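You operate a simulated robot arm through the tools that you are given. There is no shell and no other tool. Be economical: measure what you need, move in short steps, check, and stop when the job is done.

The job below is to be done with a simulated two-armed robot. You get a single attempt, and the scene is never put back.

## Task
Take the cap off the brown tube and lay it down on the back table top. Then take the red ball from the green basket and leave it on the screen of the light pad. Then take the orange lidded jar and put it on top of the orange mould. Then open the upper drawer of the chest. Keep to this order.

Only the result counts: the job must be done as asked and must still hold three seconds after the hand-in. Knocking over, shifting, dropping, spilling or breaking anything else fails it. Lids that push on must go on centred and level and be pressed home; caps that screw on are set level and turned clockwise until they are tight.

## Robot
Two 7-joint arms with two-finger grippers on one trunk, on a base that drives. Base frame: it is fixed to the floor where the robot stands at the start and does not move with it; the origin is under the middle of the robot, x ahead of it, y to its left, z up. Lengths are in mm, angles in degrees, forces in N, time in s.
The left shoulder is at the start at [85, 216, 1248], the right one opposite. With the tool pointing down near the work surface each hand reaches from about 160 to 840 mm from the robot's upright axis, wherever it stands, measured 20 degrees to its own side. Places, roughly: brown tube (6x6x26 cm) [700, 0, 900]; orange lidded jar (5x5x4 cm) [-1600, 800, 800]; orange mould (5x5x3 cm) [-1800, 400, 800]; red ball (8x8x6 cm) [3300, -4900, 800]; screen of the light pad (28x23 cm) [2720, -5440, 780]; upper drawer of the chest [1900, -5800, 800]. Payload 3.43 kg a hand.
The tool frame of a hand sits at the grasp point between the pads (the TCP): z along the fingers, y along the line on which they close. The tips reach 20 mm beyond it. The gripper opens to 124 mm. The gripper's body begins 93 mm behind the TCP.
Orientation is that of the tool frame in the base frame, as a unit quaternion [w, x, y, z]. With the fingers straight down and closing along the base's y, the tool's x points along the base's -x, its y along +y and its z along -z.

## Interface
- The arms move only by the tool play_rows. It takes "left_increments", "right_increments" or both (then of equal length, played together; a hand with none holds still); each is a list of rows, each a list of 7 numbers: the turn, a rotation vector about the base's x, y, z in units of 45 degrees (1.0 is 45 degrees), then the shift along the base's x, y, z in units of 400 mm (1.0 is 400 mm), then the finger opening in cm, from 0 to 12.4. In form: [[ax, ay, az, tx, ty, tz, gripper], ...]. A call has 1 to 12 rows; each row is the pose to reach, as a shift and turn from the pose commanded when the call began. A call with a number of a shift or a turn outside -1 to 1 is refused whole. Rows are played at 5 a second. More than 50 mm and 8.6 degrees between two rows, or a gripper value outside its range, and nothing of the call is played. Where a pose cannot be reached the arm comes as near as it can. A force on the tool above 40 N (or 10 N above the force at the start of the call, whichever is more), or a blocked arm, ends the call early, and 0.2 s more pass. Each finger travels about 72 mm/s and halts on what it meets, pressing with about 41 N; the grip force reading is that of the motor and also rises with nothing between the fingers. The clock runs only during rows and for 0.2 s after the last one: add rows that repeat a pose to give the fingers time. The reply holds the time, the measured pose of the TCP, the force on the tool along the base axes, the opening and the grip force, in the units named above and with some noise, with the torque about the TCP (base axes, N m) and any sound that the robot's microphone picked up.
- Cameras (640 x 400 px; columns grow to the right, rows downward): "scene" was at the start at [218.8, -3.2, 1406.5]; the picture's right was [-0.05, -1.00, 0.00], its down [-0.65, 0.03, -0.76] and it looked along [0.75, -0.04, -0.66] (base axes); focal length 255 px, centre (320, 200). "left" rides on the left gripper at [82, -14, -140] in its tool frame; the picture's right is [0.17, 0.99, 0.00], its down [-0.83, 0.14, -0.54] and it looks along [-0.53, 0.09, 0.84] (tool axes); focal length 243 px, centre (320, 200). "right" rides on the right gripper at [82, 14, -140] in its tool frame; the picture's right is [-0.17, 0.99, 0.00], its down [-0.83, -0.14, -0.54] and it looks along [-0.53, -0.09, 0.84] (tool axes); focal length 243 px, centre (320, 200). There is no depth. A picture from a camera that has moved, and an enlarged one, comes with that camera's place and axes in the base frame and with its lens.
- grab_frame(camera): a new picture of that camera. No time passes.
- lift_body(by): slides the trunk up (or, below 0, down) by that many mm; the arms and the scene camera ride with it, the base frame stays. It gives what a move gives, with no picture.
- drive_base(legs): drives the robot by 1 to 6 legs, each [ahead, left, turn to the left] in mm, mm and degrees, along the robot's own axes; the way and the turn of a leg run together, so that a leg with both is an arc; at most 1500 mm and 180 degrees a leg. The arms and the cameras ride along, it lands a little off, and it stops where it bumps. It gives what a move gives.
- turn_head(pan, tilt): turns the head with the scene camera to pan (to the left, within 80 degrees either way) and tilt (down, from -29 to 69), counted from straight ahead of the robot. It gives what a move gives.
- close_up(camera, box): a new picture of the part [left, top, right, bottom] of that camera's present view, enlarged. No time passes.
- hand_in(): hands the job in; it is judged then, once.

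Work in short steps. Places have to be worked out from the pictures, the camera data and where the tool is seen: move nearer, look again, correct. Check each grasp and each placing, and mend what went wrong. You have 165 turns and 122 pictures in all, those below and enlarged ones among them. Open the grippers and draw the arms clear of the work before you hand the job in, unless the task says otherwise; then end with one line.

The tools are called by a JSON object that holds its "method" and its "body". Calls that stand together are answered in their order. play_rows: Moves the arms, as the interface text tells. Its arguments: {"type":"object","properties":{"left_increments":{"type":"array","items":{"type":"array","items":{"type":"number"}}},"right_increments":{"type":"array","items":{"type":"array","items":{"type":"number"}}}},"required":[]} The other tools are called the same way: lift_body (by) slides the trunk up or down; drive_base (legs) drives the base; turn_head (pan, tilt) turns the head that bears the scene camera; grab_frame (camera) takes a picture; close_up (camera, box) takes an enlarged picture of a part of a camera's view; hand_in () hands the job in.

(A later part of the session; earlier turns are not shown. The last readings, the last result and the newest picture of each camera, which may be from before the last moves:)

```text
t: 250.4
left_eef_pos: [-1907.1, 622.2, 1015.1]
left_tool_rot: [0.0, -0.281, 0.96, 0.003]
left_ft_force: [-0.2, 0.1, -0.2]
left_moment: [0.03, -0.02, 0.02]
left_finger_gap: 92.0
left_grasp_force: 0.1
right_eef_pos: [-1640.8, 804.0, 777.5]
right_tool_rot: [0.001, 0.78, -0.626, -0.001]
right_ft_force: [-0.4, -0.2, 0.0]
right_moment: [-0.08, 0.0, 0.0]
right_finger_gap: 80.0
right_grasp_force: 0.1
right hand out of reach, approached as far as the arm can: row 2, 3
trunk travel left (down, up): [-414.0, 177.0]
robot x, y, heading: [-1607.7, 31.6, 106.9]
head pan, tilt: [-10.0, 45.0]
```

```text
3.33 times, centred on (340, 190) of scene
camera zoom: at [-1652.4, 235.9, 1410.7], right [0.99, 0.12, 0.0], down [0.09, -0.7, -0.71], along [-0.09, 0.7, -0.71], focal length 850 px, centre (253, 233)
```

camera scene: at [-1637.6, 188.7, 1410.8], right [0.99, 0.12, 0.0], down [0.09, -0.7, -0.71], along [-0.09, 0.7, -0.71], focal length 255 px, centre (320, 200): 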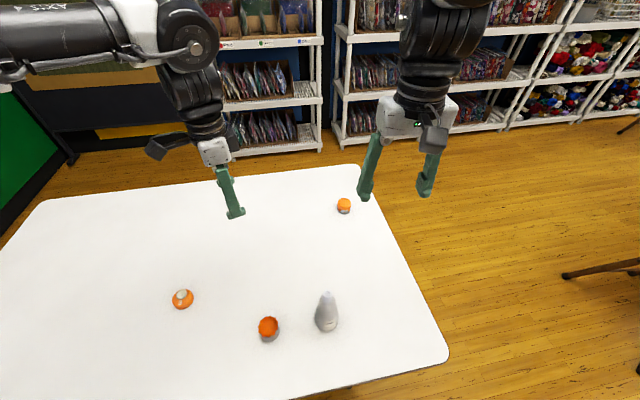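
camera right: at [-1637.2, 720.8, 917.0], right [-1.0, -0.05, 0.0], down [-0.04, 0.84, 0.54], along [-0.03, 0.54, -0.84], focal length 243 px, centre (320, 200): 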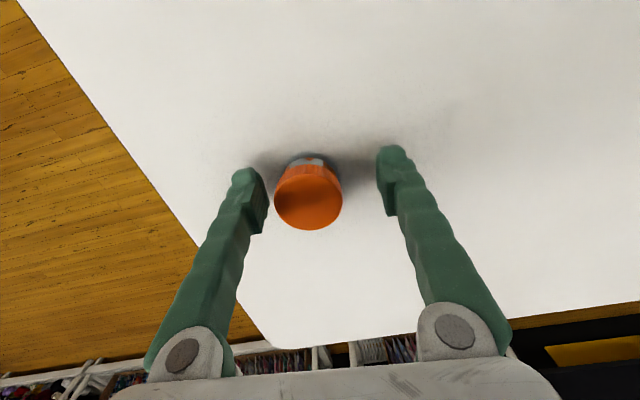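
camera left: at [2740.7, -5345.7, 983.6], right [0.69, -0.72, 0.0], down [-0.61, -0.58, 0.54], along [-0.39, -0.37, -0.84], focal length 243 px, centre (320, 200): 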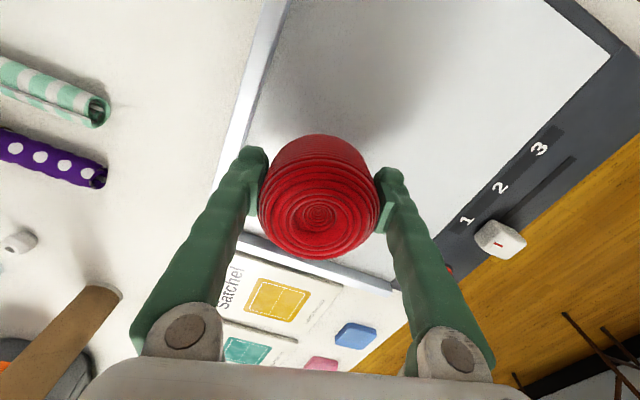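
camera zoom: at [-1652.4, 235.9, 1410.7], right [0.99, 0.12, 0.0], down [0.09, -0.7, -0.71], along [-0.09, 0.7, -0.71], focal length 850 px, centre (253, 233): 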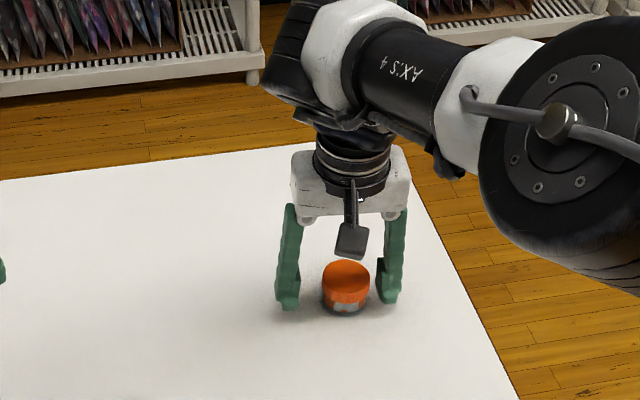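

The arm is at its reach limit at this low height. I raise the hand, lower the trunk by 110 mm (better reach), and come back.

{"method": "play_rows", "body": {"right_increments": [[0, 0, 0, 0, 0, 0.1, 8], [0, 0, 0, 0, 0, 0.2, 8], [0, 0, 0, 0, 0, 0.3, 8]]}}

{"method": "lift_body", "body": {"by": -110}}

{"method": "play_rows", "body": {"right_increments": [[0, 0, 0, 0.01, 0.02, 0, 8], [0, 0, 0, 0.016, 0.025, 0, 8]]}}

```text
t: 251.2
left_eef_pos: [-1907.9, 620.2, 1015.7]
left_tool_rot: [0.0, -0.281, 0.96, 0.004]
left_ft_force: [-0.5, -0.2, -0.1]
left_moment: [0.06, 0.01, -0.01]
left_finger_gap: 92.0
left_grasp_force: 0.2
right_eef_pos: [-1640.3, 804.3, 895.9]
right_tool_rot: [-0.001, 0.78, -0.625, 0.0]
right_ft_force: [-0.1, -0.9, 0.2]
right_moment: [0.0, 0.01, -0.02]
right_finger_gap: 79.9
right_grasp_force: 0.1
trunk travel left (down, up): [-414.0, 177.0]
robot x, y, heading: [-1605.9, 31.0, 107.3]
head pan, tilt: [-10.0, 45.0]
```

```text
t: 252.7
left_eef_pos: [-1907.4, 621.9, 906.1]
left_tool_rot: [-0.001, -0.282, 0.959, 0.005]
left_ft_force: [-0.1, 0.3, 0.7]
left_moment: [0.02, 0.03, 0.01]
left_finger_gap: 91.8
left_grasp_force: 0.1
right_eef_pos: [-1641.0, 804.6, 787.9]
right_tool_rot: [-0.001, 0.781, -0.624, -0.002]
right_ft_force: [0.0, 0.2, -0.1]
right_moment: [0.02, -0.03, -0.03]
right_finger_gap: 80.0
right_grasp_force: 0.0
trunk travel left (down, up): [-304.0, 287.0]
robot x, y, heading: [-1604.8, 31.1, 107.0]
head pan, tilt: [-10.0, 45.0]
```

```text
t: 253.3
left_eef_pos: [-1907.3, 621.5, 905.2]
left_tool_rot: [0.001, -0.282, 0.959, 0.004]
left_ft_force: [-0.4, 0.2, 0.1]
left_moment: [0.0, 0.04, -0.01]
left_finger_gap: 92.1
left_grasp_force: 0.1
right_eef_pos: [-1633.4, 814.7, 787.2]
right_tool_rot: [0.001, 0.78, -0.626, 0.0]
right_ft_force: [0.3, -0.3, -0.2]
right_moment: [0.01, 0.0, -0.05]
right_finger_gap: 79.9
right_grasp_force: 0.1
trunk travel left (down, up): [-304.0, 287.0]
robot x, y, heading: [-1608.5, 27.5, 107.1]
head pan, tilt: [-10.0, 45.0]
```

Now at (-1633, 815, 787). I descend to 750.

{"method": "play_rows", "body": {"right_increments": [[0, 0, 0, 0, -0.004, -0.03, 7.5], [0, 0, 0, 0, -0.004, -0.06, 7.5], [0, 0, 0, 0, -0.004, -0.08, 7.5], [0, 0, 0, 0, -0.004, -0.092, 7.5]]}}

{"method": "grab_frame", "body": {"camera": "right"}}

```text
t: 254.3
left_eef_pos: [-1907.3, 620.0, 906.9]
left_tool_rot: [-0.001, -0.282, 0.96, 0.004]
left_ft_force: [0.6, 0.0, -0.2]
left_moment: [-0.02, 0.04, 0.0]
left_finger_gap: 92.2
left_grasp_force: 0.0
right_eef_pos: [-1633.7, 814.0, 759.9]
right_tool_rot: [-0.001, 0.78, -0.626, -0.002]
right_ft_force: [5.4, -17.5, 25.7]
right_moment: [-0.45, -0.13, 0.29]
right_finger_gap: 75.1
right_grasp_force: 0.1
trunk travel left (down, up): [-304.0, 287.0]
robot x, y, heading: [-1603.9, 27.6, 106.9]
head pan, tilt: [-10.0, 45.0]
stopped in row 4 (right hand): the force on the tool passed its limit at 46 N (the readings are from after the stop); the commanded pose is now the measured one
```

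```text
43 pictures are left
camera right: at [-1630.3, 730.2, 898.7], right [-1.0, -0.05, 0.0], down [-0.04, 0.84, 0.54], along [-0.03, 0.54, -0.84], focal length 243 px, centre (320, 200)
```

right: 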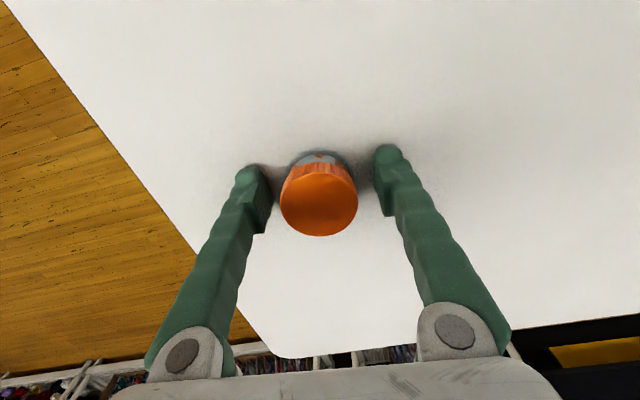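

The tips touched the table (table z ≈ 740). I rise 5 mm and close on the jar.

{"method": "play_rows", "body": {"right_increments": [[0, 0, 0, 0, 0, 0.013, 7.5], [0, 0, 0, 0, 0, 0.013, 6.5], [0, 0, 0, 0, 0, 0.013, 5.5], [0, 0, 0, 0, 0, 0.013, 4.5], [0, 0, 0, 0, 0, 0.013, 3.5], [0, 0, 0, 0, 0, 0.013, 3]]}}

{"method": "grab_frame", "body": {"camera": "right"}}

```text
t: 255.7
left_eef_pos: [-1906.6, 620.9, 904.0]
left_tool_rot: [0.0, -0.281, 0.96, 0.003]
left_ft_force: [-0.1, -0.7, 0.3]
left_moment: [0.01, 0.02, -0.02]
left_finger_gap: 92.0
left_grasp_force: 0.0
right_eef_pos: [-1633.9, 816.3, 760.0]
right_tool_rot: [-0.002, 0.78, -0.626, -0.003]
right_ft_force: [-0.2, 0.2, 0.4]
right_moment: [-0.01, 0.0, -0.04]
right_finger_gap: 48.2
right_grasp_force: 41.1
trunk travel left (down, up): [-304.0, 287.0]
robot x, y, heading: [-1608.9, 32.0, 107.1]
head pan, tilt: [-10.0, 45.0]
```

```text
42 pictures are left
camera right: at [-1630.6, 732.9, 899.2], right [-1.0, -0.05, 0.0], down [-0.04, 0.84, 0.54], along [-0.03, 0.54, -0.84], focal length 243 px, centre (320, 200)
```

right: 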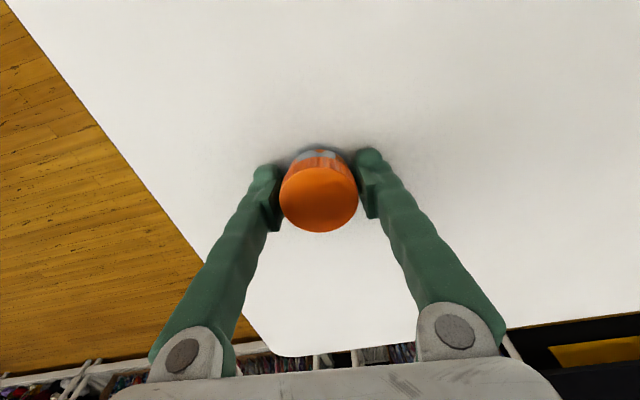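

Jar held (48 mm). I lift it 170 mm and shift the base 220 mm left and 60 mm back so the mould lies in the right hand's range.

{"method": "play_rows", "body": {"right_increments": [[0, 0, 0, 0, 0, 0.03, 3], [0, 0, 0, 0, 0, 0.1, 3], [0, 0, 0, 0, 0, 0.2, 3], [0, 0, 0, 0, 0, 0.3, 3], [0, 0, 0, 0, -0.02, 0.41, 3]]}}

{"method": "drive_base", "body": {"legs": [[-60, 220, 0]]}}

{"method": "turn_head", "body": {"pan": -10, "tilt": 55}}

{"method": "grab_frame", "body": {"camera": "scene"}}

{"method": "grab_frame", "body": {"camera": "right"}}

```text
t: 256.9
left_eef_pos: [-1907.3, 621.1, 906.4]
left_tool_rot: [0.0, -0.281, 0.96, 0.004]
left_ft_force: [0.6, 0.2, 0.7]
left_moment: [0.0, 0.0, 0.06]
left_finger_gap: 92.1
left_grasp_force: 0.2
right_eef_pos: [-1633.3, 804.0, 927.4]
right_tool_rot: [-0.002, 0.779, -0.627, -0.002]
right_ft_force: [0.4, 0.6, -1.2]
right_moment: [0.07, -0.01, -0.02]
right_finger_gap: 47.9
right_grasp_force: 41.1
trunk travel left (down, up): [-304.0, 287.0]
robot x, y, heading: [-1601.4, 29.1, 107.1]
head pan, tilt: [-10.0, 45.0]
```

```text
t: 260.4
left_eef_pos: [-2102.4, 499.6, 905.1]
left_tool_rot: [-0.001, -0.282, 0.959, 0.003]
left_ft_force: [-0.8, 1.1, -0.2]
left_moment: [-0.02, 0.02, -0.02]
left_finger_gap: 92.2
left_grasp_force: 0.2
right_eef_pos: [-1829.3, 683.4, 926.4]
right_tool_rot: [-0.001, 0.779, -0.627, -0.002]
right_ft_force: [0.0, -0.3, -1.1]
right_moment: [0.0, -0.02, 0.02]
right_finger_gap: 48.3
right_grasp_force: 41.4
trunk travel left (down, up): [-304.0, 287.0]
robot x, y, heading: [-1802.9, -88.5, 107.1]
head pan, tilt: [-10.0, 45.0]
```

```text
t: 261.2
left_eef_pos: [-2102.3, 498.8, 903.9]
left_tool_rot: [-0.001, -0.282, 0.959, 0.004]
left_ft_force: [0.2, 0.2, 0.4]
left_moment: [-0.03, 0.01, 0.01]
left_finger_gap: 92.1
left_grasp_force: 0.1
right_eef_pos: [-1829.6, 683.2, 926.5]
right_tool_rot: [-0.001, 0.78, -0.626, -0.002]
right_ft_force: [0.9, 0.2, -0.6]
right_moment: [0.05, 0.01, 0.01]
right_finger_gap: 48.1
right_grasp_force: 41.1
trunk travel left (down, up): [-304.0, 287.0]
robot x, y, heading: [-1802.9, -96.5, 106.9]
head pan, tilt: [-10.0, 55.0]
```

```text
41 pictures are left
camera scene: at [-1854.1, 129.9, 1288.6], right [0.99, 0.12, 0.0], down [0.1, -0.81, -0.57], along [-0.07, 0.57, -0.82], focal length 255 px, centre (320, 200)
```

scene: 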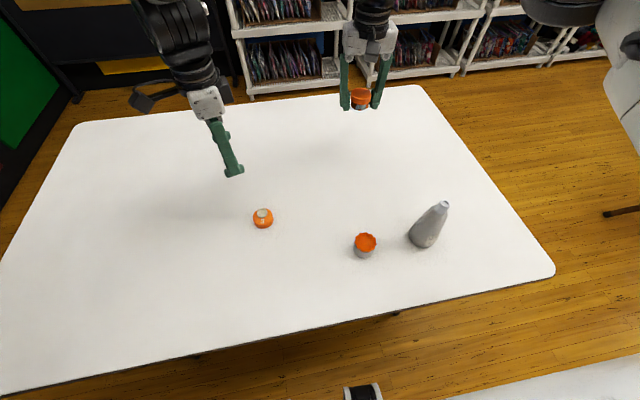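

```text
40 pictures are left
camera right: at [-1825.3, 600.3, 1065.2], right [-1.0, -0.05, 0.0], down [-0.04, 0.84, 0.54], along [-0.03, 0.54, -0.84], focal length 243 px, centre (320, 200)
```

right: 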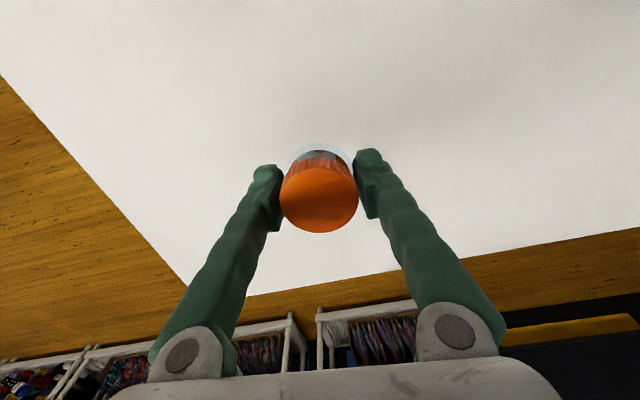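

I zoom in on the mould to judge its top and height.

{"method": "close_up", "body": {"camera": "scene", "box": [325, 220, 405, 270]}}

```text
8.00 times, centred on (365, 245) of scene
camera zoom: at [-1854.1, 129.9, 1288.6], right [0.99, 0.12, 0.0], down [0.1, -0.81, -0.57], along [-0.07, 0.57, -0.82], focal length 2041 px, centre (-40, -160)
```

zoom: 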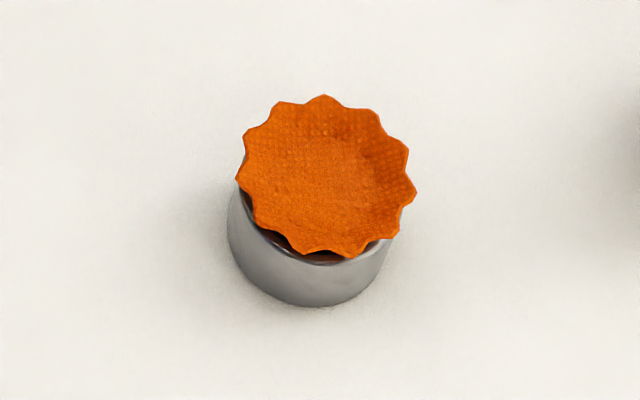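

The mould is a scalloped orange cup, 48 mm across, top centre near (-1784, 388). I carry the jar above it at z ≈ 850.

{"method": "play_rows", "body": {"right_increments": [[0, 0, 0, 0.014, -0.09, 0, 3], [0, 0, 0, 0.028, -0.18, 0, 3], [0, 0, 0, 0.042, -0.27, -0.01, 3], [0, 0, 0, 0.056, -0.36, -0.02, 3], [0, 0, 0, 0.07, -0.45, -0.05, 3], [0, 0, 0, 0.085, -0.54, -0.08, 3], [0, 0, 0, 0.1, -0.63, -0.12, 3], [0, 0, 0, 0.114, -0.7, -0.16, 3], [0, 0, 0, 0.114, -0.737, -0.19, 3]]}}

{"method": "close_up", "body": {"camera": "scene", "box": [285, 180, 445, 280]}}

{"method": "grab_frame", "body": {"camera": "right"}}

```text
t: 263.2
left_eef_pos: [-2103.4, 499.8, 904.8]
left_tool_rot: [0.001, -0.281, 0.96, 0.003]
left_ft_force: [-0.4, 0.7, 0.9]
left_moment: [0.0, -0.07, 0.02]
left_finger_gap: 92.2
left_grasp_force: 0.0
right_eef_pos: [-1747.3, 486.0, 869.4]
right_tool_rot: [-0.002, 0.78, -0.626, -0.003]
right_ft_force: [-1.0, -0.3, -0.3]
right_moment: [0.0, 0.0, 0.01]
right_finger_gap: 48.0
right_grasp_force: 40.6
right hand out of reach, approached as far as the arm can: row 6, 7, 8, 9
trunk travel left (down, up): [-304.0, 287.0]
robot x, y, heading: [-1800.4, -89.9, 107.1]
head pan, tilt: [-10.0, 55.0]
```

```text
4.00 times, centred on (365, 230) of scene
camera zoom: at [-1854.9, 129.6, 1288.6], right [0.99, 0.12, 0.0], down [0.1, -0.81, -0.57], along [-0.07, 0.57, -0.82], focal length 1021 px, centre (140, 80)
```

zoom: 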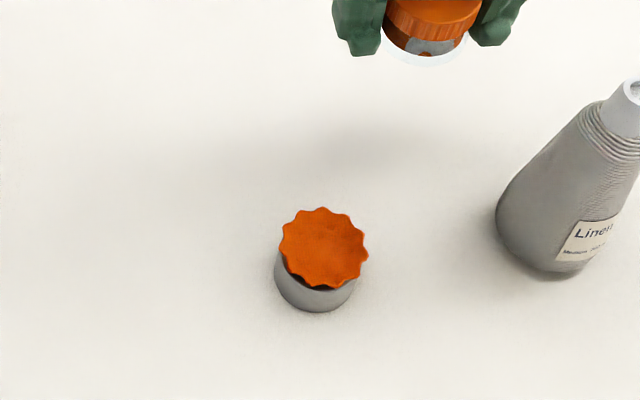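

```text
37 pictures are left
camera right: at [-1745.2, 403.0, 1008.3], right [-1.0, -0.05, 0.0], down [-0.04, 0.84, 0.54], along [-0.03, 0.54, -0.84], focal length 243 px, centre (320, 200)
```

right: 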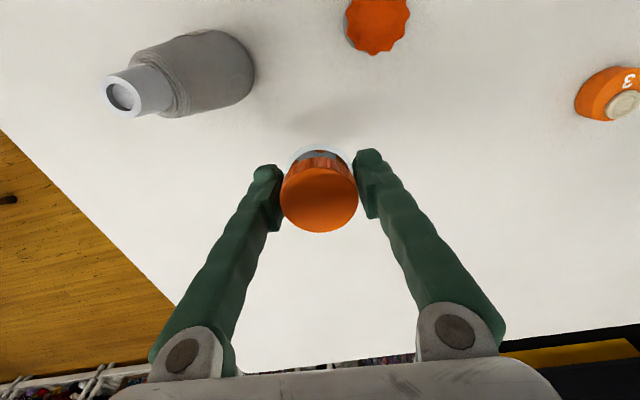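

The arm is at its inner limit; the mould is 84 mm back and 67 mm left of the hand. I drive the base back 125 mm and left 67 mm, leaving the arm some slack.

{"method": "drive_base", "body": {"legs": [[-125, 67, 0]]}}

{"method": "grab_frame", "body": {"camera": "right"}}

{"method": "grab_frame", "body": {"camera": "left"}}

```text
t: 264.7
left_eef_pos: [-2132.3, 362.2, 904.1]
left_tool_rot: [0.0, -0.282, 0.959, 0.004]
left_ft_force: [-0.1, -0.2, 0.0]
left_moment: [-0.03, -0.03, 0.0]
left_finger_gap: 92.2
left_grasp_force: 0.1
right_eef_pos: [-1778.2, 349.7, 869.3]
right_tool_rot: [-0.002, 0.78, -0.625, -0.003]
right_ft_force: [-0.4, 0.1, -1.2]
right_moment: [-0.04, 0.0, -0.02]
right_finger_gap: 48.2
right_grasp_force: 41.3
trunk travel left (down, up): [-304.0, 287.0]
robot x, y, heading: [-1831.3, -228.3, 106.9]
head pan, tilt: [-10.0, 55.0]
```

```text
36 pictures are left
camera right: at [-1774.3, 266.6, 1008.0], right [-1.0, -0.05, 0.0], down [-0.04, 0.84, 0.54], along [-0.03, 0.54, -0.84], focal length 243 px, centre (320, 200)
```

right: 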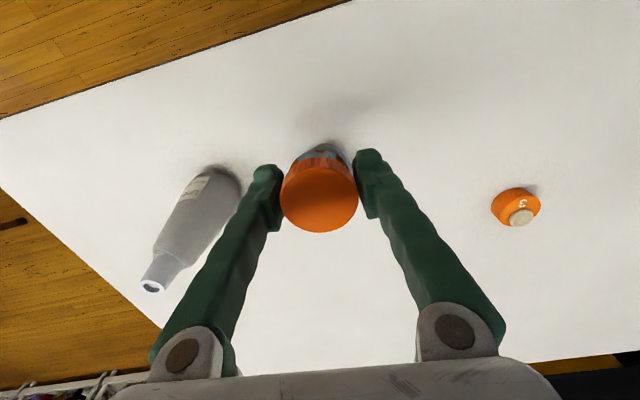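

```text
35 pictures are left
camera left: at [-2192.8, 304.2, 1044.8], right [-0.67, 0.74, 0.01], down [0.62, 0.56, 0.54], along [0.4, 0.37, -0.84], focal length 243 px, centre (320, 200)
```

left: 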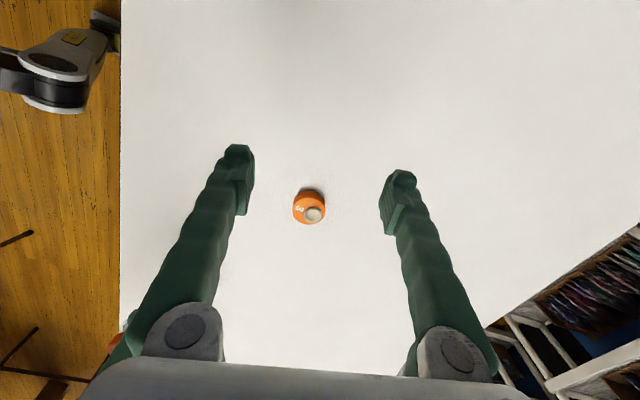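

The mould is hidden just under the jar. I shift the hand by (-9, +35), lower to z ≈ 822, and check in the scene camera.

{"method": "play_rows", "body": {"right_increments": [[0, 0, 0, -0.012, 0.045, -0.01, 3], [0, 0, 0, -0.022, 0.087, -0.05, 3], [0, 0, 0, -0.022, 0.087, -0.118, 3]]}}

{"method": "grab_frame", "body": {"camera": "scene"}}

```text
t: 265.5
left_eef_pos: [-2131.0, 363.2, 904.5]
left_tool_rot: [-0.001, -0.281, 0.96, 0.003]
left_ft_force: [0.0, 0.3, -1.9]
left_moment: [0.0, -0.01, 0.01]
left_finger_gap: 91.8
left_grasp_force: 0.0
right_eef_pos: [-1787.8, 385.8, 821.8]
right_tool_rot: [-0.002, 0.78, -0.626, -0.003]
right_ft_force: [-0.7, -0.5, -0.2]
right_moment: [0.01, 0.03, -0.03]
right_finger_gap: 47.8
right_grasp_force: 40.9
trunk travel left (down, up): [-304.0, 287.0]
robot x, y, heading: [-1830.4, -229.2, 107.4]
head pan, tilt: [-10.0, 55.0]
```

```text
34 pictures are left
camera scene: at [-1882.9, -6.5, 1288.4], right [0.99, 0.12, 0.0], down [0.1, -0.81, -0.57], along [-0.07, 0.57, -0.82], focal length 255 px, centre (320, 200)
```

scene: 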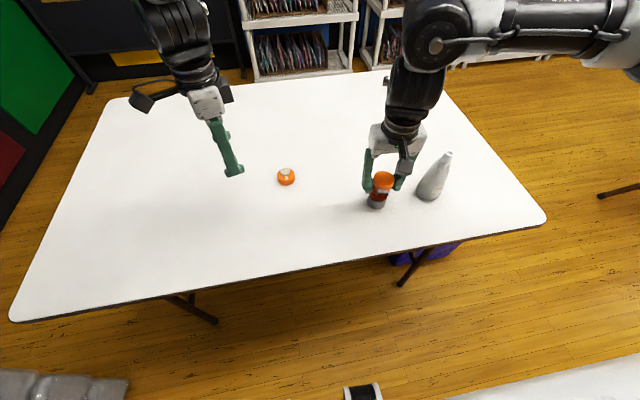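

{"method": "close_up", "body": {"camera": "scene", "box": [340, 150, 420, 220]}}

```text
5.71 times, centred on (380, 185) of scene
camera zoom: at [-1882.9, -6.5, 1288.4], right [0.99, 0.12, 0.0], down [0.1, -0.81, -0.57], along [-0.07, 0.57, -0.82], focal length 1458 px, centre (-23, 286)
```

zoom: 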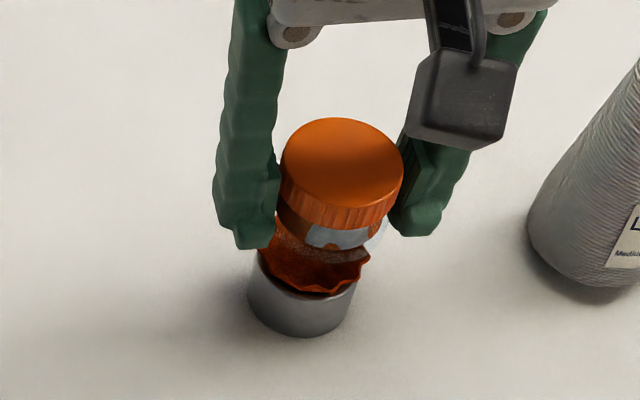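

The jar's axis lines up with the mould within about 2 mm. I lower in small steps.

{"method": "play_rows", "body": {"right_increments": [[0, 0, 0, 0, 0, -0.01, 3], [0, 0, 0, 0, 0, -0.02, 3], [0, 0, 0, 0, 0, -0.028, 3]]}}

{"method": "play_rows", "body": {"right_increments": [[0, 0, 0, 0, 0, -0.006, 3], [0, 0, 0, 0, 0, -0.01, 3]]}}

{"method": "close_up", "body": {"camera": "scene", "box": [340, 150, 420, 220]}}

```text
t: 266.3
left_eef_pos: [-2132.0, 361.9, 905.7]
left_tool_rot: [0.0, -0.282, 0.96, 0.004]
left_ft_force: [-0.7, 0.0, -0.8]
left_moment: [0.02, -0.03, -0.01]
left_finger_gap: 92.2
left_grasp_force: 0.1
right_eef_pos: [-1785.9, 384.0, 810.0]
right_tool_rot: [-0.001, 0.78, -0.626, -0.002]
right_ft_force: [-1.0, 0.0, -0.1]
right_moment: [0.05, 0.03, -0.01]
right_finger_gap: 47.9
right_grasp_force: 40.9
trunk travel left (down, up): [-304.0, 287.0]
robot x, y, heading: [-1833.5, -229.3, 107.1]
head pan, tilt: [-10.0, 55.0]
```

```text
t: 266.9
left_eef_pos: [-2132.3, 362.9, 905.9]
left_tool_rot: [0.0, -0.282, 0.959, 0.004]
left_ft_force: [0.2, 0.3, -0.7]
left_moment: [0.01, 0.0, 0.0]
left_finger_gap: 91.8
left_grasp_force: 0.1
right_eef_pos: [-1786.6, 385.0, 806.5]
right_tool_rot: [0.0, 0.781, -0.625, -0.003]
right_ft_force: [-0.3, 0.3, -1.2]
right_moment: [0.01, -0.01, -0.01]
right_finger_gap: 48.2
right_grasp_force: 41.6
trunk travel left (down, up): [-304.0, 287.0]
robot x, y, heading: [-1831.3, -230.0, 107.1]
head pan, tilt: [-10.0, 55.0]
```

```text
5.71 times, centred on (380, 185) of scene
camera zoom: at [-1883.2, -7.1, 1288.5], right [0.99, 0.12, 0.0], down [0.1, -0.81, -0.57], along [-0.07, 0.57, -0.82], focal length 1458 px, centre (-23, 286)
```

zoom: 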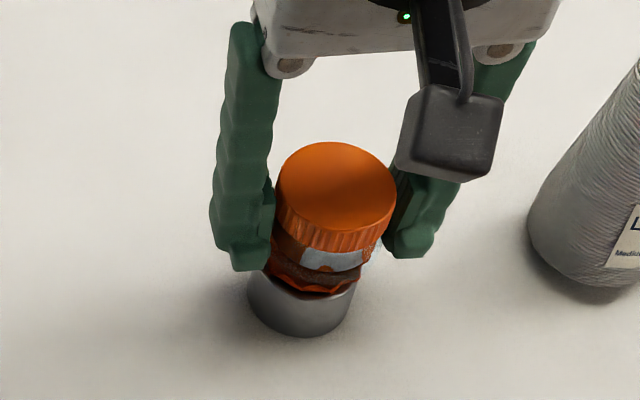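

Nearly down. I lower on in 2 mm steps.

{"method": "play_rows", "body": {"right_increments": [[0, 0, 0, 0, 0, -0.005, 3], [0, 0, 0, 0, 0, -0.01, 3]]}}

{"method": "play_rows", "body": {"right_increments": [[0, 0, 0, 0, 0, -0.005, 3], [0, 0, 0, 0, 0, -0.01, 3]]}}

```text
t: 267.5
left_eef_pos: [-2132.2, 362.0, 904.5]
left_tool_rot: [0.0, -0.281, 0.96, 0.004]
left_ft_force: [0.4, 0.1, 0.8]
left_moment: [-0.02, 0.0, 0.01]
left_finger_gap: 92.0
left_grasp_force: 0.2
right_eef_pos: [-1787.0, 385.2, 802.3]
right_tool_rot: [-0.001, 0.781, -0.625, -0.003]
right_ft_force: [-0.5, -0.8, -1.0]
right_moment: [0.03, 0.02, -0.03]
right_finger_gap: 48.0
right_grasp_force: 41.2
trunk travel left (down, up): [-304.0, 287.0]
robot x, y, heading: [-1832.1, -228.0, 106.9]
head pan, tilt: [-10.0, 55.0]
```

```text
t: 268.1
left_eef_pos: [-2132.0, 361.9, 904.8]
left_tool_rot: [0.0, -0.281, 0.96, 0.004]
left_ft_force: [0.6, 0.2, -0.9]
left_moment: [0.01, 0.01, 0.02]
left_finger_gap: 92.2
left_grasp_force: 0.0
right_eef_pos: [-1787.1, 384.3, 798.4]
right_tool_rot: [-0.002, 0.781, -0.625, -0.002]
right_ft_force: [-0.1, -0.2, 0.4]
right_moment: [-0.02, -0.02, 0.0]
right_finger_gap: 47.8
right_grasp_force: 41.4
trunk travel left (down, up): [-304.0, 287.0]
robot x, y, heading: [-1832.5, -227.1, 107.0]
head pan, tilt: [-10.0, 55.0]
```

{"method": "play_rows", "body": {"right_increments": [[0, 0, 0, 0, 0, -0.005, 3], [0, 0, 0, 0, 0, -0.01, 3]]}}

{"method": "close_up", "body": {"camera": "scene", "box": [340, 150, 420, 220]}}

```text
t: 268.7
left_eef_pos: [-2131.5, 361.2, 904.6]
left_tool_rot: [0.0, -0.282, 0.96, 0.003]
left_ft_force: [0.2, 0.3, -0.2]
left_moment: [-0.01, 0.01, 0.0]
left_finger_gap: 92.0
left_grasp_force: 0.0
right_eef_pos: [-1786.6, 385.4, 794.0]
right_tool_rot: [-0.001, 0.78, -0.626, -0.002]
right_ft_force: [-0.6, 0.2, -0.5]
right_moment: [-0.02, -0.02, 0.01]
right_finger_gap: 47.9
right_grasp_force: 41.0
trunk travel left (down, up): [-304.0, 287.0]
robot x, y, heading: [-1831.1, -228.4, 107.1]
head pan, tilt: [-10.0, 55.0]
```

```text
5.71 times, centred on (380, 185) of scene
camera zoom: at [-1883.2, -7.1, 1288.5], right [0.99, 0.12, 0.0], down [0.1, -0.81, -0.57], along [-0.07, 0.57, -0.82], focal length 1458 px, centre (-23, 286)
```

zoom: 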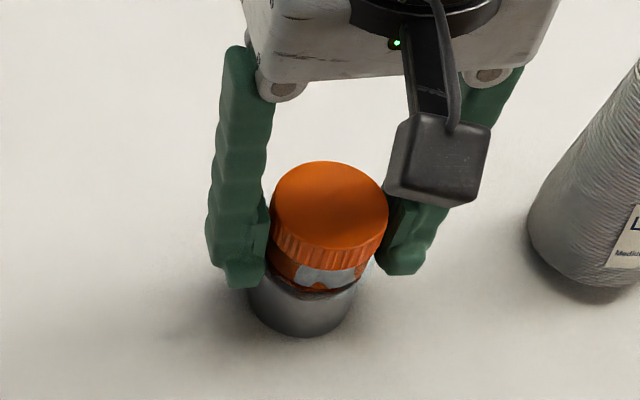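

Still no contact at 794; the jar bottom is at the rim. I continue.

{"method": "play_rows", "body": {"right_increments": [[0, 0, 0, 0, 0, -0.005, 3], [0, 0, 0, 0, 0, -0.01, 3]]}}

{"method": "play_rows", "body": {"right_increments": [[0, 0, 0, 0, 0, -0.004, 3], [0, 0, 0, 0, 0, -0.008, 3]]}}

```text
t: 269.3
left_eef_pos: [-2131.8, 363.2, 905.1]
left_tool_rot: [0.0, -0.281, 0.96, 0.004]
left_ft_force: [-0.1, 0.6, 0.1]
left_moment: [-0.03, -0.04, -0.02]
left_finger_gap: 91.9
left_grasp_force: 0.2
right_eef_pos: [-1786.4, 384.8, 790.0]
right_tool_rot: [-0.001, 0.781, -0.625, -0.003]
right_ft_force: [-0.2, 0.1, 0.1]
right_moment: [0.03, -0.04, -0.01]
right_finger_gap: 48.1
right_grasp_force: 41.0
trunk travel left (down, up): [-304.0, 287.0]
robot x, y, heading: [-1828.3, -233.4, 107.2]
head pan, tilt: [-10.0, 55.0]
```

```text
t: 269.9
left_eef_pos: [-2130.9, 361.2, 907.4]
left_tool_rot: [0.0, -0.282, 0.959, 0.005]
left_ft_force: [0.6, -0.4, 0.1]
left_moment: [-0.02, 0.02, 0.0]
left_finger_gap: 92.1
left_grasp_force: 0.0
right_eef_pos: [-1787.2, 384.2, 789.1]
right_tool_rot: [-0.003, 0.78, -0.625, -0.005]
right_ft_force: [3.0, 2.0, 25.3]
right_moment: [-0.06, -0.17, 0.05]
right_finger_gap: 48.2
right_grasp_force: 40.7
trunk travel left (down, up): [-304.0, 287.0]
robot x, y, heading: [-1831.3, -228.1, 107.0]
head pan, tilt: [-10.0, 55.0]
```

Firm contact at 789 (25 N), matching a 3 cm mould. I ease off 1 mm, open the fingers gently, and rise straight up.

{"method": "play_rows", "body": {"right_increments": [[0, 0, 0, 0, 0, 0.003, 3], [0, 0, 0, 0, 0, 0.003, 4.7], [0, 0, 0, 0, 0, 0.003, 5.0], [0, 0, 0, 0, 0, 0.003, 5.5], [0, 0, 0, 0, 0, 0.003, 6.2], [0, 0, 0, 0, 0, 0.003, 6.8], [0, 0, 0, 0, 0, 0.04, 6.8], [0, 0, 0, 0, 0, 0.1, 6.8], [0, 0, 0, 0, 0, 0.18, 6.8], [0, 0, 0, 0, 0, 0.28, 6.8], [0, 0, 0, 0, 0, 0.38, 6.8]]}}

{"method": "close_up", "body": {"camera": "scene", "box": [340, 150, 420, 220]}}

```text
t: 272.3
left_eef_pos: [-2131.9, 362.1, 904.0]
left_tool_rot: [0.0, -0.282, 0.959, 0.003]
left_ft_force: [-0.7, -0.6, 0.9]
left_moment: [-0.01, 0.01, 0.0]
left_finger_gap: 91.8
left_grasp_force: 0.1
right_eef_pos: [-1787.4, 384.6, 940.2]
right_tool_rot: [-0.002, 0.78, -0.626, -0.001]
right_ft_force: [-0.6, -0.3, 0.4]
right_moment: [-0.01, 0.02, 0.02]
right_finger_gap: 67.9
right_grasp_force: 0.1
trunk travel left (down, up): [-304.0, 287.0]
robot x, y, heading: [-1829.7, -227.8, 107.1]
head pan, tilt: [-10.0, 55.0]
```

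```text
5.71 times, centred on (380, 185) of scene
camera zoom: at [-1883.5, -8.3, 1288.7], right [0.99, 0.12, 0.0], down [0.1, -0.81, -0.57], along [-0.07, 0.57, -0.82], focal length 1458 px, centre (-23, 286)
```

zoom: 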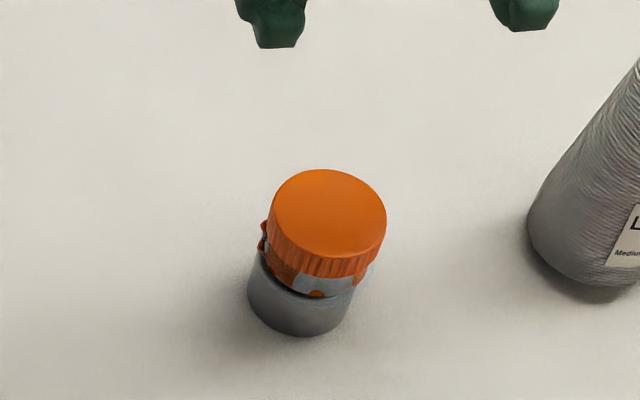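

The jar sits upright on the mould. Now to the chest: I raise the trunk, back off, turn via the free side and drive down the aisle.

{"method": "lift_body", "body": {"by": 250}}

{"method": "drive_base", "body": {"legs": [[-200, 0, 0], [0, 0, -100], [0, 0, -86.3], [1060, 0, 0], [1060, 0, 0], [0, 0, 16]]}}

{"method": "close_up", "body": {"camera": "scene", "box": [0, 0, 640, 400]}}

```text
t: 274.9
left_eef_pos: [-2132.2, 361.6, 1153.9]
left_tool_rot: [-0.001, -0.282, 0.959, 0.003]
left_ft_force: [-0.5, -0.5, -0.3]
left_moment: [0.01, 0.03, -0.01]
left_finger_gap: 92.2
left_grasp_force: 0.0
right_eef_pos: [-1787.4, 384.6, 1187.1]
right_tool_rot: [0.0, 0.78, -0.626, -0.002]
right_ft_force: [-0.1, 0.1, -0.2]
right_moment: [-0.02, 0.0, 0.01]
right_finger_gap: 67.8
right_grasp_force: 0.1
trunk travel left (down, up): [-554.0, 37.0]
robot x, y, heading: [-1832.0, -228.1, 107.2]
head pan, tilt: [-10.0, 55.0]
```

```text
t: 301.5
left_eef_pos: [-1081.9, -3058.7, 1155.2]
left_tool_rot: [0.003, 0.94, 0.342, 0.001]
left_ft_force: [-0.3, 0.1, 0.1]
left_moment: [-0.02, -0.01, 0.04]
left_finger_gap: 91.9
left_grasp_force: 0.2
right_eef_pos: [-1421.4, -3125.3, 1190.3]
right_tool_rot: [0.003, 0.575, 0.818, -0.001]
right_ft_force: [-0.2, -0.8, 0.1]
right_moment: [-0.03, 0.01, 0.02]
right_finger_gap: 67.8
right_grasp_force: 0.0
trunk travel left (down, up): [-554.0, 37.0]
robot x, y, heading: [-1456.0, -2514.6, -65.7]
head pan, tilt: [-10.0, 55.0]
```

```text
1.00 times, centred on (320, 200) of scene (not enlarged: the box is as wide or as high as the picture)
camera zoom: at [-1414.2, -2627.1, 1557.8], right [-0.97, -0.25, 0.0], down [-0.2, 0.79, -0.57], along [0.14, -0.56, -0.82], focal length 255 px, centre (320, 200)
```

zoom: 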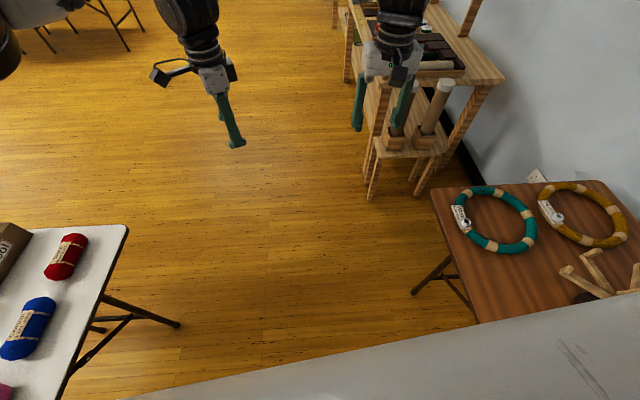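

The way ahead is open between jug table and bench. I drive on toward the right end of the pad's table.

{"method": "drive_base", "body": {"legs": [[0, 0, 7.8], [1045, 0, 0], [0, 0, 9.7], [1275, 0, 0], [1275, 0, 0]]}}

{"method": "turn_head", "body": {"pan": 0, "tilt": 25}}

{"method": "grab_frame", "body": {"camera": "scene"}}

```text
t: 324.7
left_eef_pos: [1235.2, -5751.1, 1154.9]
left_tool_rot: [0.004, 0.888, 0.46, 0.001]
left_ft_force: [0.3, -0.4, 0.2]
left_moment: [0.0, -0.01, -0.02]
left_finger_gap: 91.8
left_grasp_force: 0.0
right_eef_pos: [924.0, -5902.0, 1189.0]
right_tool_rot: [0.002, 0.464, 0.886, 0.0]
right_ft_force: [-0.6, 0.4, 0.0]
right_moment: [-0.01, 0.03, -0.03]
right_finger_gap: 67.9
right_grasp_force: 0.0
trunk travel left (down, up): [-554.0, 37.0]
robot x, y, heading: [734.8, -5320.0, -50.6]
head pan, tilt: [-10.0, 55.0]
```

```text
t: 325.6
left_eef_pos: [1235.1, -5751.9, 1155.6]
left_tool_rot: [0.004, 0.887, 0.461, 0.0]
left_ft_force: [0.3, 0.8, -0.4]
left_moment: [-0.05, 0.01, -0.01]
left_finger_gap: 92.2
left_grasp_force: 0.1
right_eef_pos: [924.3, -5901.8, 1189.3]
right_tool_rot: [0.003, 0.465, 0.886, -0.001]
right_ft_force: [-1.1, 0.8, 0.1]
right_moment: [-0.02, 0.01, -0.02]
right_finger_gap: 68.1
right_grasp_force: 0.0
trunk travel left (down, up): [-554.0, 37.0]
robot x, y, heading: [730.8, -5318.6, -50.6]
head pan, tilt: [0.0, 25.0]
```

```text
28 pictures are left
camera scene: at [827.3, -5428.1, 1601.7], right [-0.77, -0.63, 0.0], down [-0.27, 0.33, -0.91], along [0.57, -0.7, -0.42], focal length 255 px, centre (320, 200)
```

scene: 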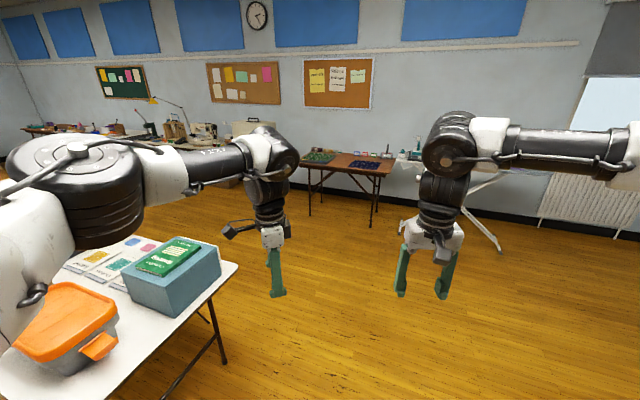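

The chest's far face (drawer side) should be near (1910, -5820), facing away. I drive around the table end to stand behind it, facing heading 107.

{"method": "drive_base", "body": {"legs": [[0, 0, -22], [1236, 0, 0], [0, 0, 66.7], [960, 0, 0], [0, 0, 113]]}}

{"method": "turn_head", "body": {"pan": 0, "tilt": 38}}

{"method": "grab_frame", "body": {"camera": "scene"}}

```text
t: 351.1
left_eef_pos: [1735.8, -5979.9, 1155.4]
left_tool_rot: [0.0, -0.293, 0.956, 0.004]
left_ft_force: [0.1, -0.1, 0.7]
left_moment: [-0.02, -0.03, 0.04]
left_finger_gap: 91.9
left_grasp_force: 0.0
right_eef_pos: [2081.5, -5950.6, 1190.0]
right_tool_rot: [0.0, 0.788, -0.616, -0.003]
right_ft_force: [-0.3, -0.2, -0.8]
right_moment: [0.0, 0.0, 0.0]
right_finger_gap: 68.1
right_grasp_force: 0.0
trunk travel left (down, up): [-554.0, 37.0]
robot x, y, heading: [2051.5, -6564.8, 108.4]
head pan, tilt: [0.0, 25.0]
```

```text
t: 351.8
left_eef_pos: [1735.7, -5981.0, 1154.0]
left_tool_rot: [0.001, -0.292, 0.956, 0.003]
left_ft_force: [0.3, 0.0, 0.5]
left_moment: [0.0, -0.04, 0.0]
left_finger_gap: 91.9
left_grasp_force: 0.0
right_eef_pos: [2079.8, -5951.7, 1190.5]
right_tool_rot: [-0.001, 0.788, -0.616, -0.003]
right_ft_force: [-0.1, 0.3, 1.1]
right_moment: [0.01, -0.03, 0.0]
right_finger_gap: 68.0
right_grasp_force: 0.1
trunk travel left (down, up): [-554.0, 37.0]
robot x, y, heading: [2051.1, -6566.9, 108.4]
head pan, tilt: [0.0, 38.0]
```

```text
27 pictures are left
camera scene: at [2009.0, -6432.2, 1581.5], right [0.95, 0.32, 0.0], down [0.19, -0.58, -0.79], along [-0.25, 0.75, -0.62], focal length 255 px, centre (320, 200)
```

scene: 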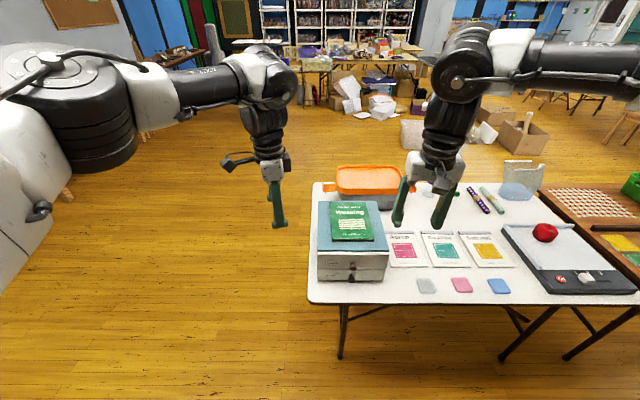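

The chest shows two drawers facing me. I zoom in on the drawer fronts.

{"method": "close_up", "body": {"camera": "scene", "box": [310, 235, 400, 295]}}

```text
6.67 times, centred on (355, 265) of scene
camera zoom: at [2009.0, -6432.2, 1581.5], right [0.95, 0.32, 0.0], down [0.19, -0.58, -0.79], along [-0.25, 0.75, -0.62], focal length 1701 px, centre (87, -233)
```

zoom: 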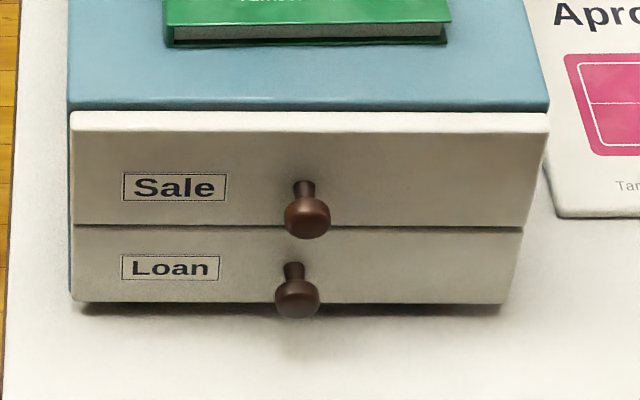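

The upper drawer ("Sale") has a knob at about (1941, -5866, 848). I lower the trunk and bring the right hand above the knob.

{"method": "lift_body", "body": {"by": -150}}

{"method": "play_rows", "body": {"right_increments": [[0, 0, 0, -0.07, 0.043, -0.04, 6], [0, 0, 0, -0.14, 0.085, -0.08, 6], [0, 0, 0, -0.21, 0.128, -0.13, 6], [0, 0, 0, -0.28, 0.17, -0.19, 6], [0, 0, 0, -0.348, 0.212, -0.25, 6]]}}

{"method": "grab_frame", "body": {"camera": "right"}}

```text
t: 353.6
left_eef_pos: [1736.6, -5980.9, 1005.5]
left_tool_rot: [0.001, -0.292, 0.956, 0.003]
left_ft_force: [0.2, 0.0, -0.4]
left_moment: [0.02, 0.02, -0.02]
left_finger_gap: 92.1
left_grasp_force: 0.1
right_eef_pos: [2079.3, -5951.1, 1040.1]
right_tool_rot: [-0.001, 0.788, -0.616, -0.003]
right_ft_force: [-0.1, -0.3, 0.0]
right_moment: [0.0, 0.01, 0.01]
right_finger_gap: 68.1
right_grasp_force: 0.1
trunk travel left (down, up): [-404.0, 187.0]
robot x, y, heading: [2045.6, -6565.4, 108.4]
head pan, tilt: [0.0, 38.0]
```

```text
t: 354.8
left_eef_pos: [1733.7, -5981.2, 1004.9]
left_tool_rot: [0.0, -0.293, 0.956, 0.003]
left_ft_force: [0.7, -0.4, 0.8]
left_moment: [-0.01, 0.01, -0.01]
left_finger_gap: 92.4
left_grasp_force: 0.1
right_eef_pos: [1938.2, -5865.0, 938.4]
right_tool_rot: [-0.001, 0.788, -0.616, -0.002]
right_ft_force: [0.2, -0.3, 0.2]
right_moment: [-0.04, -0.01, 0.02]
right_finger_gap: 60.1
right_grasp_force: 0.2
trunk travel left (down, up): [-404.0, 187.0]
robot x, y, heading: [2053.2, -6561.9, 108.4]
head pan, tilt: [0.0, 38.0]
```

```text
25 pictures are left
camera right: at [1943.4, -5947.1, 1077.4], right [-1.0, -0.08, 0.0], down [-0.06, 0.84, 0.54], along [-0.04, 0.54, -0.84], focal length 243 px, centre (320, 200)
```

right: 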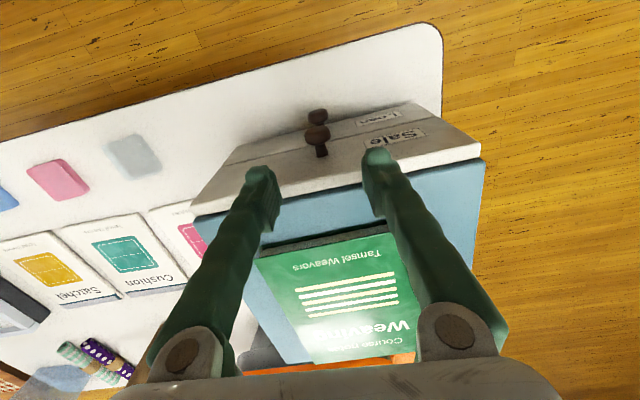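

The knob is at (1940, -5869). I align the yaw, descend to z 850 around it and close.

{"method": "play_rows", "body": {"right_increments": [[0, 0, 0.05, 0.006, -0.015, -0.08, 6], [0, 0, 0.09, 0.007, -0.015, -0.16, 6], [0, 0, 0.09, 0.007, -0.015, -0.22, 6], [0, 0, 0.09, 0.007, -0.015, -0.22, 4.5], [0, 0, 0.09, 0.007, -0.015, -0.22, 3], [0, 0, 0.09, 0.007, -0.015, -0.22, 1.5], [0, 0, 0.09, 0.007, -0.015, -0.22, 0.5], [0, 0, 0.09, 0.007, -0.015, -0.22, 0.5]]}}

{"method": "grab_frame", "body": {"camera": "right"}}

```text
t: 355.2
left_eef_pos: [1737.4, -5982.3, 1005.5]
left_tool_rot: [0.0, -0.293, 0.956, 0.004]
left_ft_force: [-0.2, 0.7, 0.7]
left_moment: [-0.03, -0.01, 0.01]
left_finger_gap: 91.7
left_grasp_force: 0.1
right_eef_pos: [1940.7, -5868.0, 921.7]
right_tool_rot: [0.0, 0.797, -0.604, -0.008]
right_ft_force: [6.1, -10.3, 17.4]
right_moment: [-0.19, 0.56, 0.33]
right_finger_gap: 58.2
right_grasp_force: 0.1
trunk travel left (down, up): [-404.0, 187.0]
robot x, y, heading: [2050.5, -6563.8, 108.4]
head pan, tilt: [0.0, 38.0]
stopped in row 2 (right hand): the force on the tool passed its limit at 64 N (the readings are from after the stop); the commanded pose is now the measured one
```

```text
24 pictures are left
camera right: at [1951.1, -5951.9, 1060.3], right [-0.99, -0.11, 0.01], down [-0.08, 0.83, 0.55], along [-0.07, 0.54, -0.84], focal length 243 px, centre (320, 200)
```

right: 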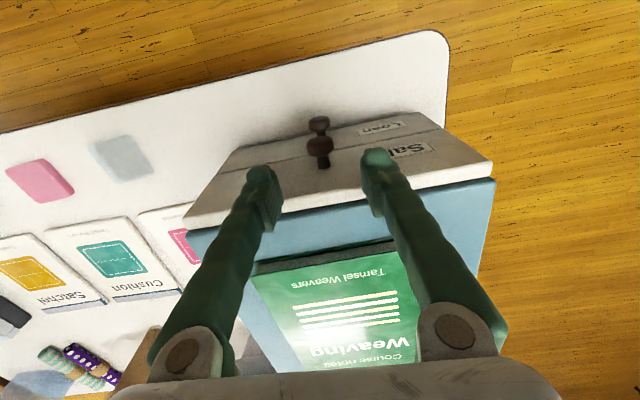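

The fingertips met the drawer's top lip (z ≈ 900): the hand was ~10 mm too close. The knob refines to (1941, -5875, 857); I rise, move out and descend again.

{"method": "play_rows", "body": {"right_increments": [[0, 0, 0, 0, 0, 0.03, 6], [0, 0, 0.05, 0.009, -0.028, 0.03, 6], [0, 0, 0.05, 0.009, -0.029, -0.03, 6], [0, 0, 0.05, 0.009, -0.029, -0.09, 6], [0, 0, 0.05, 0.009, -0.029, -0.155, 6]]}}

{"method": "grab_frame", "body": {"camera": "right"}}

```text
t: 356.4
left_eef_pos: [1737.4, -5980.7, 1004.8]
left_tool_rot: [0.0, -0.292, 0.956, 0.003]
left_ft_force: [0.0, -1.3, -0.8]
left_moment: [-0.02, 0.01, -0.01]
left_finger_gap: 92.1
left_grasp_force: 0.1
right_eef_pos: [1943.2, -5876.7, 856.7]
right_tool_rot: [0.0, 0.809, -0.588, -0.009]
right_ft_force: [0.1, 0.0, 1.1]
right_moment: [-0.01, 0.01, 0.03]
right_finger_gap: 59.7
right_grasp_force: 0.0
trunk travel left (down, up): [-404.0, 187.0]
robot x, y, heading: [2051.3, -6560.4, 108.3]
head pan, tilt: [0.0, 38.0]
```

```text
23 pictures are left
camera right: at [1956.2, -5960.0, 996.2], right [-0.99, -0.15, 0.01], down [-0.12, 0.83, 0.55], along [-0.09, 0.54, -0.84], focal length 243 px, centre (320, 200)
```

right: 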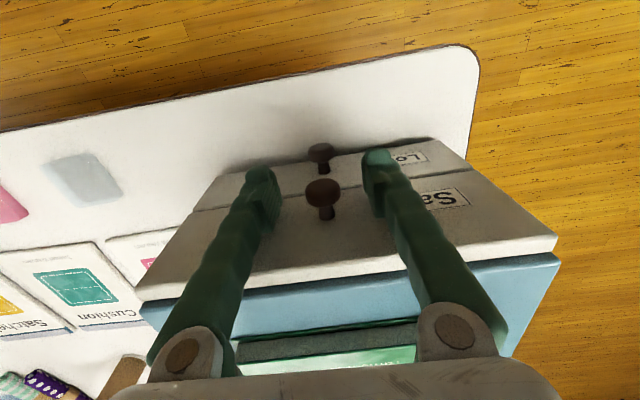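

The knob is exactly at the grasp point. I close the fingers.

{"method": "play_rows", "body": {"right_increments": [[0, 0, 0, 0, 0, 0, 4.5], [0, 0, 0, 0, 0, 0, 3], [0, 0, 0, 0, 0, 0, 1.5], [0, 0, 0, 0, 0, 0, 0.5], [0, 0, 0, 0, 0, 0, 0.5], [0, 0, 0, 0, 0, 0, 0.5]]}}

```text
t: 357.8
left_eef_pos: [1735.9, -5981.4, 1003.8]
left_tool_rot: [0.0, -0.292, 0.956, 0.002]
left_ft_force: [-0.2, -0.5, 0.5]
left_moment: [0.01, 0.01, 0.0]
left_finger_gap: 92.1
left_grasp_force: 0.0
right_eef_pos: [1941.9, -5878.0, 858.2]
right_tool_rot: [0.002, 0.809, -0.588, -0.007]
right_ft_force: [-8.6, -3.9, -6.3]
right_moment: [0.08, 0.08, 0.04]
right_finger_gap: 17.0
right_grasp_force: 45.0
trunk travel left (down, up): [-404.0, 187.0]
robot x, y, heading: [2050.9, -6565.1, 108.6]
head pan, tilt: [0.0, 38.0]
```

Knob gripped (17 mm). I pull straight out along the face normal.

{"method": "play_rows", "body": {"right_increments": [[0, 0, 0, 0.006, -0.019, 0, 0.5], [0, 0, 0, 0.014, -0.043, 0, 0.5], [0, 0, 0, 0.023, -0.071, 0, 0.5], [0, 0, 0, 0.033, -0.1, 0, 0.5], [0, 0, 0, 0.043, -0.13, 0, 0.5], [0, 0, 0, 0.053, -0.162, 0, 0.5], [0, 0, 0, 0.064, -0.195, 0, 0.5], [0, 0, 0, 0.075, -0.228, 0, 0.5]]}}

{"method": "grab_frame", "body": {"camera": "scene"}}

```text
t: 359.6
left_eef_pos: [1734.2, -5979.3, 1003.2]
left_tool_rot: [0.001, -0.293, 0.956, 0.002]
left_ft_force: [0.6, 0.1, 0.1]
left_moment: [-0.03, 0.0, -0.04]
left_finger_gap: 92.1
left_grasp_force: 0.1
right_eef_pos: [1972.4, -5969.8, 856.8]
right_tool_rot: [0.001, 0.809, -0.587, -0.008]
right_ft_force: [-17.6, -5.9, -17.2]
right_moment: [0.03, 0.12, 0.21]
right_finger_gap: 17.4
right_grasp_force: 45.3
trunk travel left (down, up): [-404.0, 187.0]
robot x, y, heading: [2051.0, -6567.5, 108.6]
head pan, tilt: [0.0, 38.0]
```

```text
22 pictures are left
camera scene: at [1981.6, -6355.8, 1410.5], right [0.95, 0.32, 0.0], down [0.2, -0.58, -0.79], along [-0.25, 0.75, -0.62], focal length 255 px, centre (320, 200)
```

scene: 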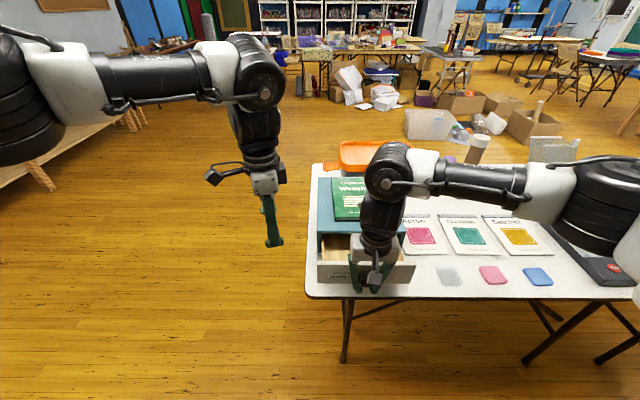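

The drawer is about 95 mm open. I pull further, easing the sideways load slightly.

{"method": "play_rows", "body": {"right_increments": [[0, 0, 0, 0.0, -0.025, -0.004, 0.5], [0, 0, 0, 0.006, -0.052, -0.004, 0.5], [0, 0, 0, 0.015, -0.08, -0.004, 0.5], [0, 0, 0, 0.025, -0.108, -0.004, 0.5]]}}

{"method": "close_up", "body": {"camera": "scene", "box": [295, 160, 435, 310]}}

```text
t: 360.6
left_eef_pos: [1737.7, -5981.1, 1004.7]
left_tool_rot: [-0.001, -0.292, 0.956, 0.004]
left_ft_force: [0.4, -1.3, 0.1]
left_moment: [-0.01, 0.0, -0.02]
left_finger_gap: 92.0
left_grasp_force: 0.0
right_eef_pos: [1985.2, -6013.0, 856.4]
right_tool_rot: [-0.002, 0.809, -0.588, -0.009]
right_ft_force: [2.8, 1.4, 9.1]
right_moment: [0.18, 0.02, 0.02]
right_finger_gap: 16.9
right_grasp_force: 45.0
trunk travel left (down, up): [-404.0, 187.0]
robot x, y, heading: [2053.4, -6565.7, 108.4]
head pan, tilt: [0.0, 38.0]
```

```text
2.67 times, centred on (365, 235) of scene
camera zoom: at [1984.6, -6357.2, 1411.1], right [0.95, 0.32, 0.0], down [0.19, -0.58, -0.79], along [-0.25, 0.75, -0.62], focal length 680 px, centre (200, 107)
```

zoom: 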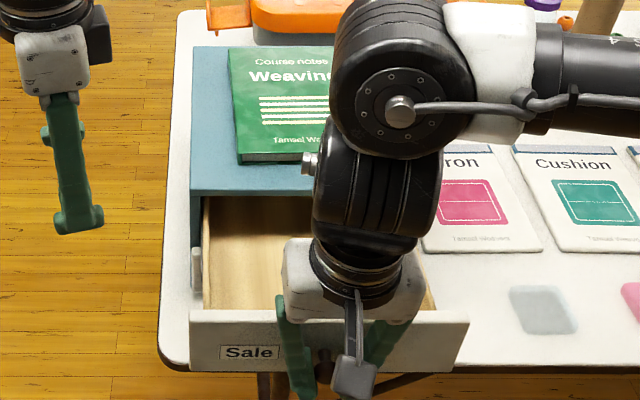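

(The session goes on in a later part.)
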